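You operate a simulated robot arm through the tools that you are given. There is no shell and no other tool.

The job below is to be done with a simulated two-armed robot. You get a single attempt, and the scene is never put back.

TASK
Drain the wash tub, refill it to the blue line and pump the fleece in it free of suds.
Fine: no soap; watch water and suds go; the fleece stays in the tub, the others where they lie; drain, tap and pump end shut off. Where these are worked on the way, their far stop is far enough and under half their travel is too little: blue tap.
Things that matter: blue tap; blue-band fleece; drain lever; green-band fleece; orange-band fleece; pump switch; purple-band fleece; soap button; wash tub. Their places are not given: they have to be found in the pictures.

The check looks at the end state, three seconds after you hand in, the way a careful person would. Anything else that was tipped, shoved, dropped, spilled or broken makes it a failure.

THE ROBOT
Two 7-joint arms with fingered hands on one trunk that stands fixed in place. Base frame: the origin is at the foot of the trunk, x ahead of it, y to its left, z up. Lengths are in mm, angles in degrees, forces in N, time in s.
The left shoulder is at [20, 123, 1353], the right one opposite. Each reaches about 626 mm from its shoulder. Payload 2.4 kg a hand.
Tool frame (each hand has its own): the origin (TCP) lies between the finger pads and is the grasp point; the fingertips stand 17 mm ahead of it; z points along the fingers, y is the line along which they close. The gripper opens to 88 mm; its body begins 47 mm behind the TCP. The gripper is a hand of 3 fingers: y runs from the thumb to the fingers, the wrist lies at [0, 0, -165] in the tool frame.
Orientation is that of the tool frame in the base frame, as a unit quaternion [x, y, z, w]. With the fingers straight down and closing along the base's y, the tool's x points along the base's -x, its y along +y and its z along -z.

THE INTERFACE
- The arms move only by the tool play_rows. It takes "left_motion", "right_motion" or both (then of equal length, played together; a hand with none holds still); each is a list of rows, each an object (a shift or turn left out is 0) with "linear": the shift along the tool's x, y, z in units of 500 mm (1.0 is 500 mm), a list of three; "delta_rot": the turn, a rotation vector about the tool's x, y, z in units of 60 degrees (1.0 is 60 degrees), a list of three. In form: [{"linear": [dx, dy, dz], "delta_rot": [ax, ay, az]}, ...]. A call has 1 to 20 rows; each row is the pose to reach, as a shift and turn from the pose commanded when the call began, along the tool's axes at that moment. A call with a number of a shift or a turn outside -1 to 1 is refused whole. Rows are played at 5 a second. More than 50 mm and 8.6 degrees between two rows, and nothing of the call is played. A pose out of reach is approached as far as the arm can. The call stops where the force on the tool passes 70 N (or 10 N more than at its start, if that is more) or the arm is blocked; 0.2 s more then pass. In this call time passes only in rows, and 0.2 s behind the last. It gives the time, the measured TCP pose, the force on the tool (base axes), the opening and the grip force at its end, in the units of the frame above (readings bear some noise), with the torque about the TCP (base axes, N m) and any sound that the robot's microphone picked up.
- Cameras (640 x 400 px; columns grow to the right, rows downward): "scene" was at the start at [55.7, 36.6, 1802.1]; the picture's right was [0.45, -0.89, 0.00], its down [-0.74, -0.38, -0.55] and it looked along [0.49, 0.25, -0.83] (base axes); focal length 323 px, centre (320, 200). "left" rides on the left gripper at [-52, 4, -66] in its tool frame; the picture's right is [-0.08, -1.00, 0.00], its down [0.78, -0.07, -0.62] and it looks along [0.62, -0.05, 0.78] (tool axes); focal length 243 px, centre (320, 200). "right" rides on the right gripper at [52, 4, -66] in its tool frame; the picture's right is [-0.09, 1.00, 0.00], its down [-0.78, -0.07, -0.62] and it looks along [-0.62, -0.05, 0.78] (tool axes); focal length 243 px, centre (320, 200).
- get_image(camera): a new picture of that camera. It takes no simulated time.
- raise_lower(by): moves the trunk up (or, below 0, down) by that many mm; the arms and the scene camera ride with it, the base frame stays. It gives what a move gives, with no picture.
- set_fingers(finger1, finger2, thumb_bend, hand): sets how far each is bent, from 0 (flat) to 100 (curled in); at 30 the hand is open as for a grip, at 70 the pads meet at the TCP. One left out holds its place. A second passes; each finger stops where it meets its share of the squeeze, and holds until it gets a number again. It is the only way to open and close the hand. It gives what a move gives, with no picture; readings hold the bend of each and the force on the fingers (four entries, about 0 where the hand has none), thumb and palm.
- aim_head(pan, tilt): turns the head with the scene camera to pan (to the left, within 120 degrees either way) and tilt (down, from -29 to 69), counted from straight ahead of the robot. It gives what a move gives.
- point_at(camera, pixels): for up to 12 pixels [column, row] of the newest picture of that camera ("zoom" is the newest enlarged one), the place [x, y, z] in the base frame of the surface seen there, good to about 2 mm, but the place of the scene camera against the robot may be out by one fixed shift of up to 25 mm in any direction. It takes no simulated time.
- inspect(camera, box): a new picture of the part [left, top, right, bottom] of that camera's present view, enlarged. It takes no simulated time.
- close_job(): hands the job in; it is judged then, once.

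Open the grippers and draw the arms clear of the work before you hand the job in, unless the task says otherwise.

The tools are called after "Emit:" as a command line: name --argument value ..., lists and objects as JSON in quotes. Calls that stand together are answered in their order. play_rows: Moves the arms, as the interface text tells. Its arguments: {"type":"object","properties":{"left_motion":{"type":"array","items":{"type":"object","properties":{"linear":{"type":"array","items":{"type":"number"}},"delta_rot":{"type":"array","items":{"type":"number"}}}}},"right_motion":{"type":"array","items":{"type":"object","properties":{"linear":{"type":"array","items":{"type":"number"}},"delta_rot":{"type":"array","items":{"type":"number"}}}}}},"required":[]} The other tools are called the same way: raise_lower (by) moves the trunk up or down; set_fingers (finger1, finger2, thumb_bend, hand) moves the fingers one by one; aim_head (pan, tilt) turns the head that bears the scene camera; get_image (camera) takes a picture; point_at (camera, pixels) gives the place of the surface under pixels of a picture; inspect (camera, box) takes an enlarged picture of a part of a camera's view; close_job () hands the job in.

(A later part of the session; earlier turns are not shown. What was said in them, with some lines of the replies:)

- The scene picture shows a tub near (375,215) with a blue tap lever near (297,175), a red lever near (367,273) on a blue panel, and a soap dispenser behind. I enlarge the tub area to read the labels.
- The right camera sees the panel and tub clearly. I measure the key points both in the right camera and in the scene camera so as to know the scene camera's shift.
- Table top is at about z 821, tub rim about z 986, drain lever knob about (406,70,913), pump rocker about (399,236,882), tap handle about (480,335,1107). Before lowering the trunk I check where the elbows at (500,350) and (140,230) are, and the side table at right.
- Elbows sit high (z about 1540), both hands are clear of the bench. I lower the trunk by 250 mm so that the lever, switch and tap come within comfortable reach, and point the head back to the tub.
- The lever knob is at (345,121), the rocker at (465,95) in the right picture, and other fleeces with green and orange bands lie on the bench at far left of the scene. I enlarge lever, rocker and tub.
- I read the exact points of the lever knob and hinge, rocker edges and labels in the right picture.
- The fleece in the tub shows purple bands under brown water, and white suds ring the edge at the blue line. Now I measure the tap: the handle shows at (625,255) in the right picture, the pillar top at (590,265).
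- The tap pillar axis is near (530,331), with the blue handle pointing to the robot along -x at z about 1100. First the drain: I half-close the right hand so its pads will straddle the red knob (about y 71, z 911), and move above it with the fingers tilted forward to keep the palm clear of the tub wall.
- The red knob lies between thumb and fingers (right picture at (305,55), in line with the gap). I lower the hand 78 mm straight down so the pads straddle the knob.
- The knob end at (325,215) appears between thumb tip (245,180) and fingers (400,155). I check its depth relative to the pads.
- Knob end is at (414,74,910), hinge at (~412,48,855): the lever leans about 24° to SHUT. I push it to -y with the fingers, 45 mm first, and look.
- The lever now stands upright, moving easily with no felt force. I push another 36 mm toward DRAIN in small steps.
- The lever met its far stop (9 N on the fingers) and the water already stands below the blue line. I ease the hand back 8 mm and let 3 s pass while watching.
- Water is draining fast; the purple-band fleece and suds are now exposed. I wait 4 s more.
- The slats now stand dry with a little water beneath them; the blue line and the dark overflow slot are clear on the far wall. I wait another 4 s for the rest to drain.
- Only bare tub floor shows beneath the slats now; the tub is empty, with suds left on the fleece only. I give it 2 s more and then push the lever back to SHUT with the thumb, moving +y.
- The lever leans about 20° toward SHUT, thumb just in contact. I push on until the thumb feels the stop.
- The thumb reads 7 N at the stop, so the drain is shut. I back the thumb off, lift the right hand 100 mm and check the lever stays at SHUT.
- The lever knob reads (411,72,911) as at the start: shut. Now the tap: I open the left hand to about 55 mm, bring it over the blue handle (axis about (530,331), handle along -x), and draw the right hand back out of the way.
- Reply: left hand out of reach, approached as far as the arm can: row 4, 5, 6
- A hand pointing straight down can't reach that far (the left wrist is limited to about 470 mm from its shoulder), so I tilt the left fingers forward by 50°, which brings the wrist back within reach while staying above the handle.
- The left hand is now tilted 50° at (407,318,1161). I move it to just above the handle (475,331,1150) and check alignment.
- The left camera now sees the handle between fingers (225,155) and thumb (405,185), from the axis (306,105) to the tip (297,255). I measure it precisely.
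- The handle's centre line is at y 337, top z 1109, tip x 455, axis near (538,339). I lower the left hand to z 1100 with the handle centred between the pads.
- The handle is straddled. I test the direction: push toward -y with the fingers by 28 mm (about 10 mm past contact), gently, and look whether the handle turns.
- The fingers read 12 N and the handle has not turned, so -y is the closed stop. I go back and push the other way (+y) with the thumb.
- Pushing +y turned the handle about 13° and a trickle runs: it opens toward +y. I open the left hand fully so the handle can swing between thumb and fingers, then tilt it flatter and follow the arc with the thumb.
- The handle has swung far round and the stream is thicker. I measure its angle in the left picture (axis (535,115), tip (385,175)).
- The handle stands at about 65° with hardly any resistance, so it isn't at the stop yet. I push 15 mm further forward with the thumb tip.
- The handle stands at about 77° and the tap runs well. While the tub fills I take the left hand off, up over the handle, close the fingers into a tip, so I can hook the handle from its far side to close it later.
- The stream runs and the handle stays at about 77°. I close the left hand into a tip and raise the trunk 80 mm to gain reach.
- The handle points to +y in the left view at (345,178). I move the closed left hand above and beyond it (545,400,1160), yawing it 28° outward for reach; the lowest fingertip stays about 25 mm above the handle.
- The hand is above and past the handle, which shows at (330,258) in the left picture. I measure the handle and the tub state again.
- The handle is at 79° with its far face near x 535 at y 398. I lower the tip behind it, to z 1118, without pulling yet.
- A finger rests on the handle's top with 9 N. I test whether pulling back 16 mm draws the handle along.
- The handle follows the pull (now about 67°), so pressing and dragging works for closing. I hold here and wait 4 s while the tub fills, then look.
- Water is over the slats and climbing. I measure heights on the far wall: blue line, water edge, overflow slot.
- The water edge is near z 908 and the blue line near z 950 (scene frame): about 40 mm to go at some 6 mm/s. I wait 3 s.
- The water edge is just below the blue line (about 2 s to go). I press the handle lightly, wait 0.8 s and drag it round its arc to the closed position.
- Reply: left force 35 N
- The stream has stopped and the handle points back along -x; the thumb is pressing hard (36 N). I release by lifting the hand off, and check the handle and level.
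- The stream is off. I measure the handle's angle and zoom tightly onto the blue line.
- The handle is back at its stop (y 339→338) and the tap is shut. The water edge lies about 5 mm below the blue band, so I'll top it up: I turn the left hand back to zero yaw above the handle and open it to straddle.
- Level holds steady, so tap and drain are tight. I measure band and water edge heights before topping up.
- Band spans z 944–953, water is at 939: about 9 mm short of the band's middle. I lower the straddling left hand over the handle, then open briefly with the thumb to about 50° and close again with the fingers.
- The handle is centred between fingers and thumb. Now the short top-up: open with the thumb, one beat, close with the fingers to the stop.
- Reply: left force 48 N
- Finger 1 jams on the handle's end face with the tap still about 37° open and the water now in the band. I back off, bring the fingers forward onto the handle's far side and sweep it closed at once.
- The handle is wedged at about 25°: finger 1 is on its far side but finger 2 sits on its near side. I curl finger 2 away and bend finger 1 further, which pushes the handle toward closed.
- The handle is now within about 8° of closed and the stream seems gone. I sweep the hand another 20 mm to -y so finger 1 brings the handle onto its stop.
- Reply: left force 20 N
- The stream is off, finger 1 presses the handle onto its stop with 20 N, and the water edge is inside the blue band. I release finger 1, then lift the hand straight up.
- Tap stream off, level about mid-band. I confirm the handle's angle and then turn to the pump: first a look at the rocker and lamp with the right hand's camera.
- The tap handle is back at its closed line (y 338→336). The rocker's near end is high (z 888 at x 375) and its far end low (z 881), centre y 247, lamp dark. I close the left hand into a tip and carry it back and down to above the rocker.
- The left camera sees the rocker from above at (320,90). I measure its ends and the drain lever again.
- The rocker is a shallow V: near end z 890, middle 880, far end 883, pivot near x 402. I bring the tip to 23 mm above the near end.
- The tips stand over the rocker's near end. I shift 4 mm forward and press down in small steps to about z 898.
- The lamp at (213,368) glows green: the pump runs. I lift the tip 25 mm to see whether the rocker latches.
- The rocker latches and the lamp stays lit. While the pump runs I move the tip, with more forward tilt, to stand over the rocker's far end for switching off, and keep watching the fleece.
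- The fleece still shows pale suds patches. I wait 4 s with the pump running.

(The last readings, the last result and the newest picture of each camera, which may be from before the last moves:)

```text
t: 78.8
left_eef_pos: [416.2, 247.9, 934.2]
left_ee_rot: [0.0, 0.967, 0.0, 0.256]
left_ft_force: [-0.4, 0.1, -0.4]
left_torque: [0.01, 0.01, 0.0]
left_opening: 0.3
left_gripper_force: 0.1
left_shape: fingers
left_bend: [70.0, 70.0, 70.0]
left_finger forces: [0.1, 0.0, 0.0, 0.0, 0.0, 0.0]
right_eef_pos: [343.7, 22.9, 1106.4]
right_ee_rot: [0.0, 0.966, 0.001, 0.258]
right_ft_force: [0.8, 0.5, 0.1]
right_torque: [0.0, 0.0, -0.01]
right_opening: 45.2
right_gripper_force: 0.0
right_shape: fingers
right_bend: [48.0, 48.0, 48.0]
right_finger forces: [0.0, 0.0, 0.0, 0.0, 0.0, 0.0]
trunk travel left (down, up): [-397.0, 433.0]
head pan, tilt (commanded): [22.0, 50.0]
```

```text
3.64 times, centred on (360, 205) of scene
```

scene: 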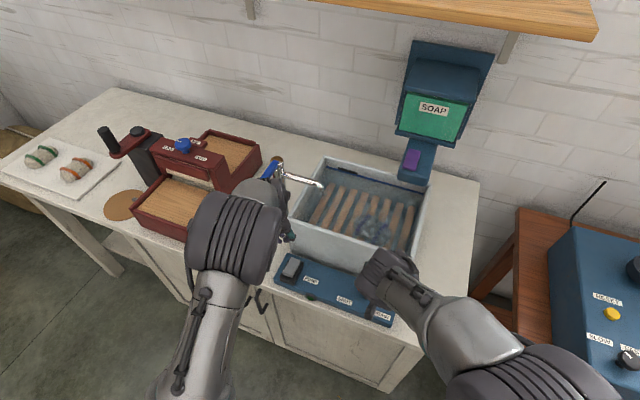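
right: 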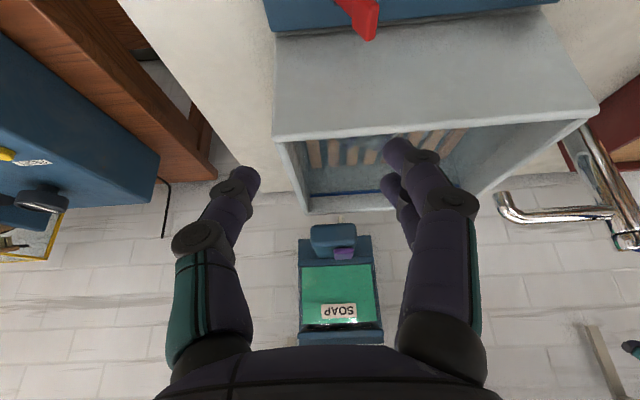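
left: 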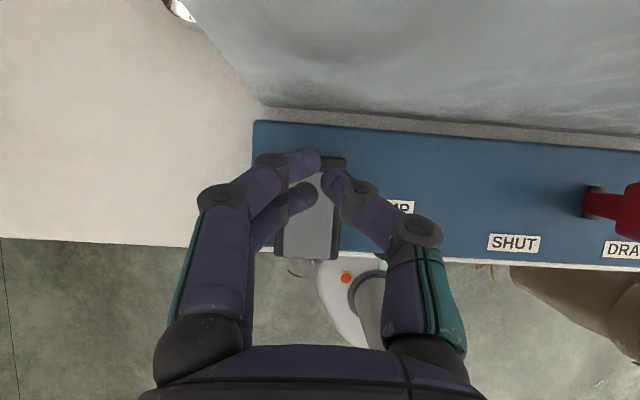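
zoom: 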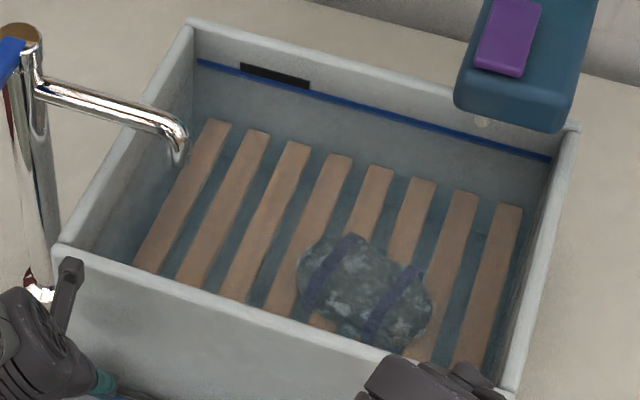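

The pale patches are shrinking. I wait another 4 s.

Emit:
play_rows --left_motion '[{"linear": [0, 0, 0]}, {"linear": [0, 0, 0]}, {"linear": [0, 0, 0]}, {"linear": [0, 0, 0]}, {"linear": [0, 0, 0]}, {"linear": [0, 0, 0]}, {"linear": [0, 0, 0]}, {"linear": [0, 0, 0]}, {"linear": [0, 0, 0]}, {"linear": [0, 0, 0]}, {"linear": [0, 0, 0]}, {"linear": [0, 0, 0]}, {"linear": [0, 0, 0]}, {"linear": [0, 0, 0]}, {"linear": [0, 0, 0]}, {"linear": [0, 0, 0]}, {"linear": [0, 0, 0]}, {"linear": [0, 0, 0]}, {"linear": [0, 0, 0]}]'

Emit:
inspect --camera "scene" --box '[290, 150, 430, 260]'

Emit:
inspect --camera "scene" --box '[350, 200, 420, 250]'

```text
t: 82.8
left_eef_pos: [416.2, 246.4, 933.3]
left_ee_rot: [-0.001, 0.966, 0.0, 0.257]
left_ft_force: [0.8, 0.5, -0.5]
left_torque: [-0.02, 0.02, -0.02]
left_opening: 0.0
left_gripper_force: 0.0
left_shape: fingers
left_bend: [70.0, 70.0, 70.0]
left_finger forces: [0.0, 0.0, 0.1, 0.0, 0.0, 0.0]
right_eef_pos: [344.2, 22.9, 1105.3]
right_ee_rot: [0.0, 0.966, 0.001, 0.259]
right_ft_force: [0.5, -0.8, -0.9]
right_torque: [-0.01, 0.01, 0.0]
right_opening: 45.0
right_gripper_force: 0.1
right_shape: fingers
right_bend: [48.0, 48.0, 48.0]
right_finger forces: [0.0, 0.1, 0.0, 0.0, 0.0, 0.0]
trunk travel left (down, up): [-397.0, 433.0]
head pan, tilt (commanded): [22.0, 50.0]
```

```text
3.64 times, centred on (360, 205) of scene
```

zoom: 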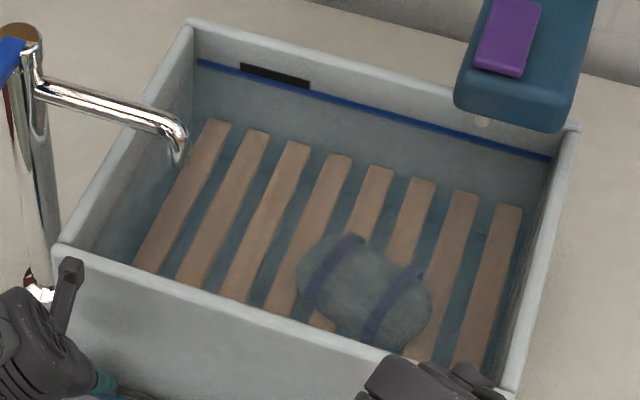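

```text
8.00 times, centred on (385, 225) of scene
```

zoom: 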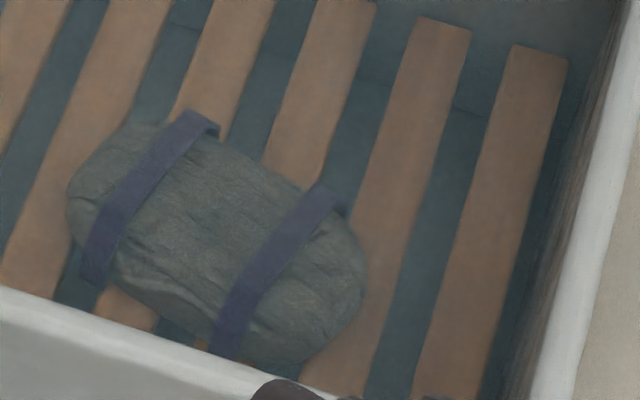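

The fleece now looks clean grey between its purple bands with no pale patches left. I switch the pump off by pressing the rocker's far end.

Emit:
play_rows --left_motion '[{"linear": [0.012, 0, 0.0208]}, {"linear": [0.02, 0, 0.0346]}, {"linear": [0.026, 0, 0.045]}, {"linear": [0.03, 0, 0.052]}, {"linear": [0.034, 0, 0.0589]}]'

Emit:
inspect --camera "scene" --box '[260, 160, 440, 310]'

Emit:
get_image --camera "left"

```text
t: 84.0
left_eef_pos: [416.6, 247.6, 901.0]
left_ee_rot: [0.0, 0.966, 0.001, 0.259]
left_ft_force: [2.2, 2.1, 12.3]
left_torque: [0.06, -0.02, -0.03]
left_opening: 0.0
left_gripper_force: 5.5
left_shape: fingers
left_bend: [70.0, 72.0, 70.0]
left_finger forces: [0.0, 11.3, 0.1, 0.0, 0.1, 0.0]
right_eef_pos: [343.3, 21.7, 1106.2]
right_ee_rot: [-0.001, 0.966, 0.001, 0.259]
right_ft_force: [0.5, 0.2, 0.6]
right_torque: [0.02, 0.02, 0.0]
right_opening: 45.1
right_gripper_force: 0.0
right_shape: fingers
right_bend: [48.0, 48.0, 48.0]
right_finger forces: [0.0, 0.0, 0.1, 0.1, 0.0, 0.1]
trunk travel left (down, up): [-397.0, 433.0]
head pan, tilt (commanded): [22.0, 50.0]
```

```text
2.67 times, centred on (350, 235) of scene
```

zoom: 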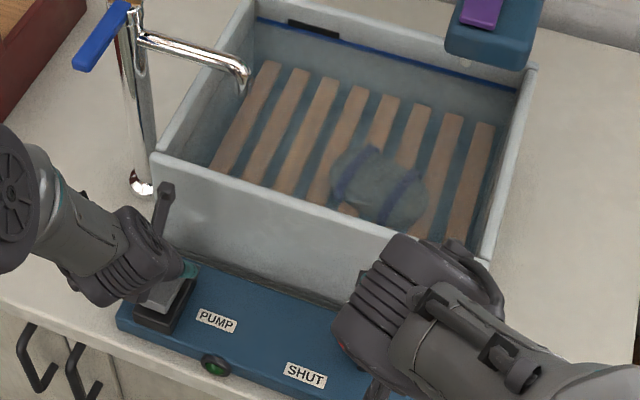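

```text
taken
```

left: 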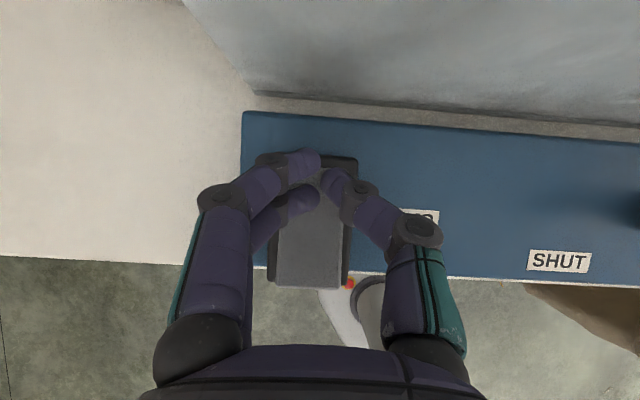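

The lamp is dark: the pump is off. I lift the left hand off the rocker and draw both arms back clear of the bench.

Emit:
play_rows --left_motion '[{"linear": [-0.012, 0, -0.05]}, {"linear": [-0.0254, 0, -0.124]}, {"linear": [-0.02, 0.02, -0.19]}, {"linear": [-0.015, 0.04, -0.25]}, {"linear": [-0.01, 0.06, -0.31]}, {"linear": [-0.005, 0.08, -0.37]}, {"linear": [0, 0.095, -0.42]}, {"linear": [0.001, 0.106, -0.4624]}]' --right_motion '[{"linear": [0.009, -0.02, -0.017]}, {"linear": [0.018, -0.04, -0.033]}, {"linear": [0.027, -0.06, -0.05]}, {"linear": [0.036, -0.08, -0.067]}, {"linear": [0.045, -0.1, -0.083]}, {"linear": [0.054, -0.12, -0.1]}, {"linear": [0.063, -0.14, -0.117]}, {"linear": [0.071, -0.16, -0.133]}]'

Emit:
set_fingers --hand "left" --finger1 30 --finger2 30 --thumb_bend 30

Emit:
set_fingers --hand "right" --finger1 30 --finger2 30 --thumb_bend 30

Emit:
get_image --camera "scene"

Emit:
inspect --camera "scene" --box '[240, 140, 440, 330]'

```text
t: 85.8
left_eef_pos: [302.5, 298.9, 1097.0]
left_ee_rot: [-0.001, 0.968, 0.001, 0.25]
left_ft_force: [-0.4, 0.5, 0.0]
left_torque: [0.0, 0.0, 0.01]
left_opening: 0.1
left_gripper_force: 0.2
left_shape: fingers
left_bend: [70.0, 70.0, 70.0]
left_finger forces: [0.1, 0.0, 0.1, 0.1, 0.0, 0.1]
left hand out of reach, approached as far as the arm can: row 8
right_eef_pos: [278.7, -58.2, 1146.8]
right_ee_rot: [-0.001, 0.966, 0.002, 0.259]
right_ft_force: [-0.5, -0.8, 0.2]
right_torque: [0.0, -0.02, -0.01]
right_opening: 44.9
right_gripper_force: 0.1
right_shape: fingers
right_bend: [48.0, 48.0, 48.0]
right_finger forces: [0.1, 0.0, 0.0, 0.0, 0.1, 0.0]
trunk travel left (down, up): [-397.0, 433.0]
head pan, tilt (commanded): [22.0, 50.0]
```

```text
t: 86.8
left_eef_pos: [303.0, 299.0, 1096.9]
left_ee_rot: [0.0, 0.968, -0.001, 0.252]
left_ft_force: [0.2, -0.4, 0.2]
left_torque: [0.0, -0.02, -0.03]
left_opening: 84.2
left_gripper_force: 0.1
left_shape: fingers
left_bend: [30.0, 30.0, 30.0]
left_finger forces: [0.0, 0.1, 0.0, 0.0, 0.0, 0.0]
right_eef_pos: [279.0, -56.5, 1146.6]
right_ee_rot: [0.0, 0.966, 0.002, 0.259]
right_ft_force: [-0.6, 0.7, -1.0]
right_torque: [0.0, 0.02, 0.0]
right_opening: 45.3
right_gripper_force: 0.0
right_shape: fingers
right_bend: [48.0, 48.0, 48.0]
right_finger forces: [0.0, 0.0, 0.0, 0.0, 0.1, 0.0]
trunk travel left (down, up): [-397.0, 433.0]
head pan, tilt (commanded): [22.0, 50.0]
```

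```text
t: 87.8
left_eef_pos: [302.4, 300.7, 1096.6]
left_ee_rot: [-0.001, 0.968, -0.001, 0.252]
left_ft_force: [0.4, 0.5, 0.3]
left_torque: [0.0, -0.01, -0.01]
left_opening: 84.3
left_gripper_force: 0.1
left_shape: fingers
left_bend: [30.0, 30.0, 30.0]
left_finger forces: [0.1, 0.1, 0.0, 0.0, 0.0, 0.0]
right_eef_pos: [279.5, -55.0, 1146.1]
right_ee_rot: [0.0, 0.966, 0.001, 0.259]
right_ft_force: [-0.1, -0.2, 0.2]
right_torque: [0.0, -0.03, 0.01]
right_opening: 84.3
right_gripper_force: 0.0
right_shape: fingers
right_bend: [30.0, 30.0, 30.0]
right_finger forces: [0.0, 0.0, 0.0, 0.1, 0.0, 0.1]
trunk travel left (down, up): [-397.0, 433.0]
head pan, tilt (commanded): [22.0, 50.0]
```

```text
taken
```

scene: 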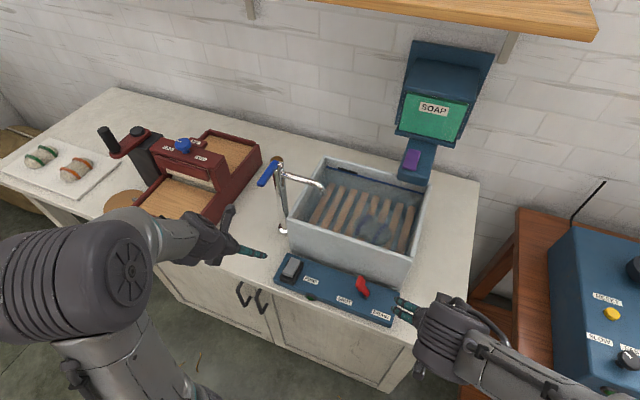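

```text
2.11 times, centred on (340, 235) of scene
```

zoom: 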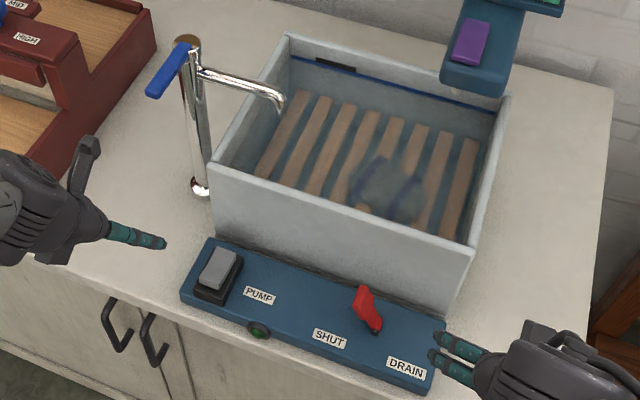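

Lever at SHUT, lamp dark, tap closed, hands open. Last checks: water level against the blue band, the fleece, and the panel up close.

Emit:
inspect --camera "scene" --box '[350, 165, 400, 195]'

Emit:
inspect --camera "scene" --box '[340, 200, 420, 255]'

Emit:
inspect --camera "scene" --box '[265, 240, 405, 335]'

Emit:
inspect --camera "scene" --box '[240, 140, 340, 220]'

```text
12.80 times, centred on (375, 180) of scene
```

zoom: 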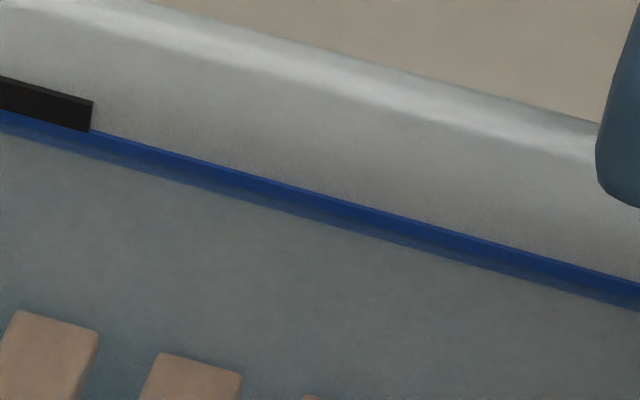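

```text
7.27 times, centred on (380, 228) of scene
```

zoom: 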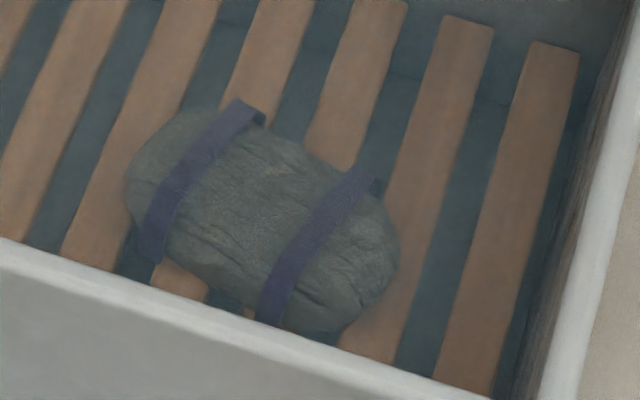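

```text
4.21 times, centred on (335, 288) of scene
```

zoom: 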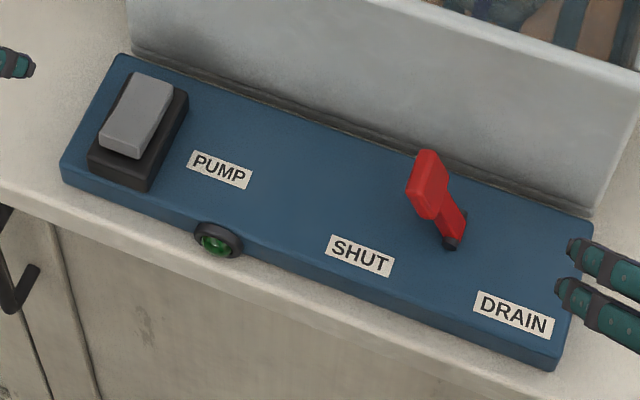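

```text
5.00 times, centred on (290, 180) of scene
```

zoom: 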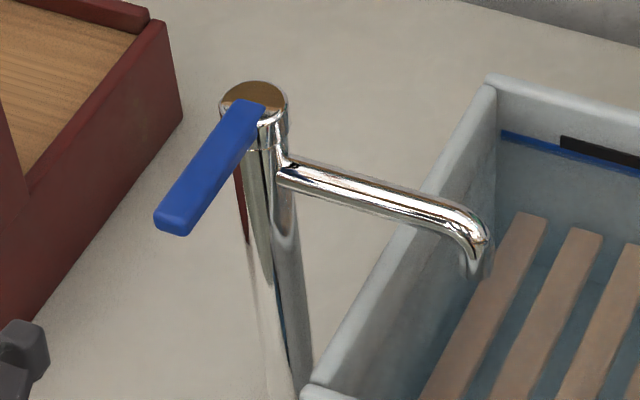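

The water edge lies in the blue band. The purple-band fleece is free of suds on the slats, the pump lamp is dark, the drain lever is at SHUT and the tap is closed with no drip. Both hands are open and drawn back, so I hand the job in.

Emit:
close_job

```text
The job is handed in.
```

The tub is drained and refilled, and the purple-band fleece in it was pumped free of suds. I handed the job in at that point; no verdict has come back yet.

- **Water:** the level sits inside the blue band on the far wall and held steady once the tap was shut. The first fill stopped about 5 mm below the band, so I opened the tap again briefly to top it up. During that top-up a finger jammed on the tap handle for a few seconds with the tap part open. I freed it and pushed the handle back to its closed stop, and the level did not pass the band.
- **Suds:** the pump ran about 11 seconds, until the last enlarged picture showed the fleece clean with no pale patches.
- **Controls:** the drain lever is at SHUT, the tap is closed with no stream, and the pump is off with its lamp dark. The soap button was never touched.
- **Other fleeces:** I saw the green-band and orange-band ones on the bench and did not go near them. I did not see the blue-band one.

Both hands are open and drawn back from the bench.
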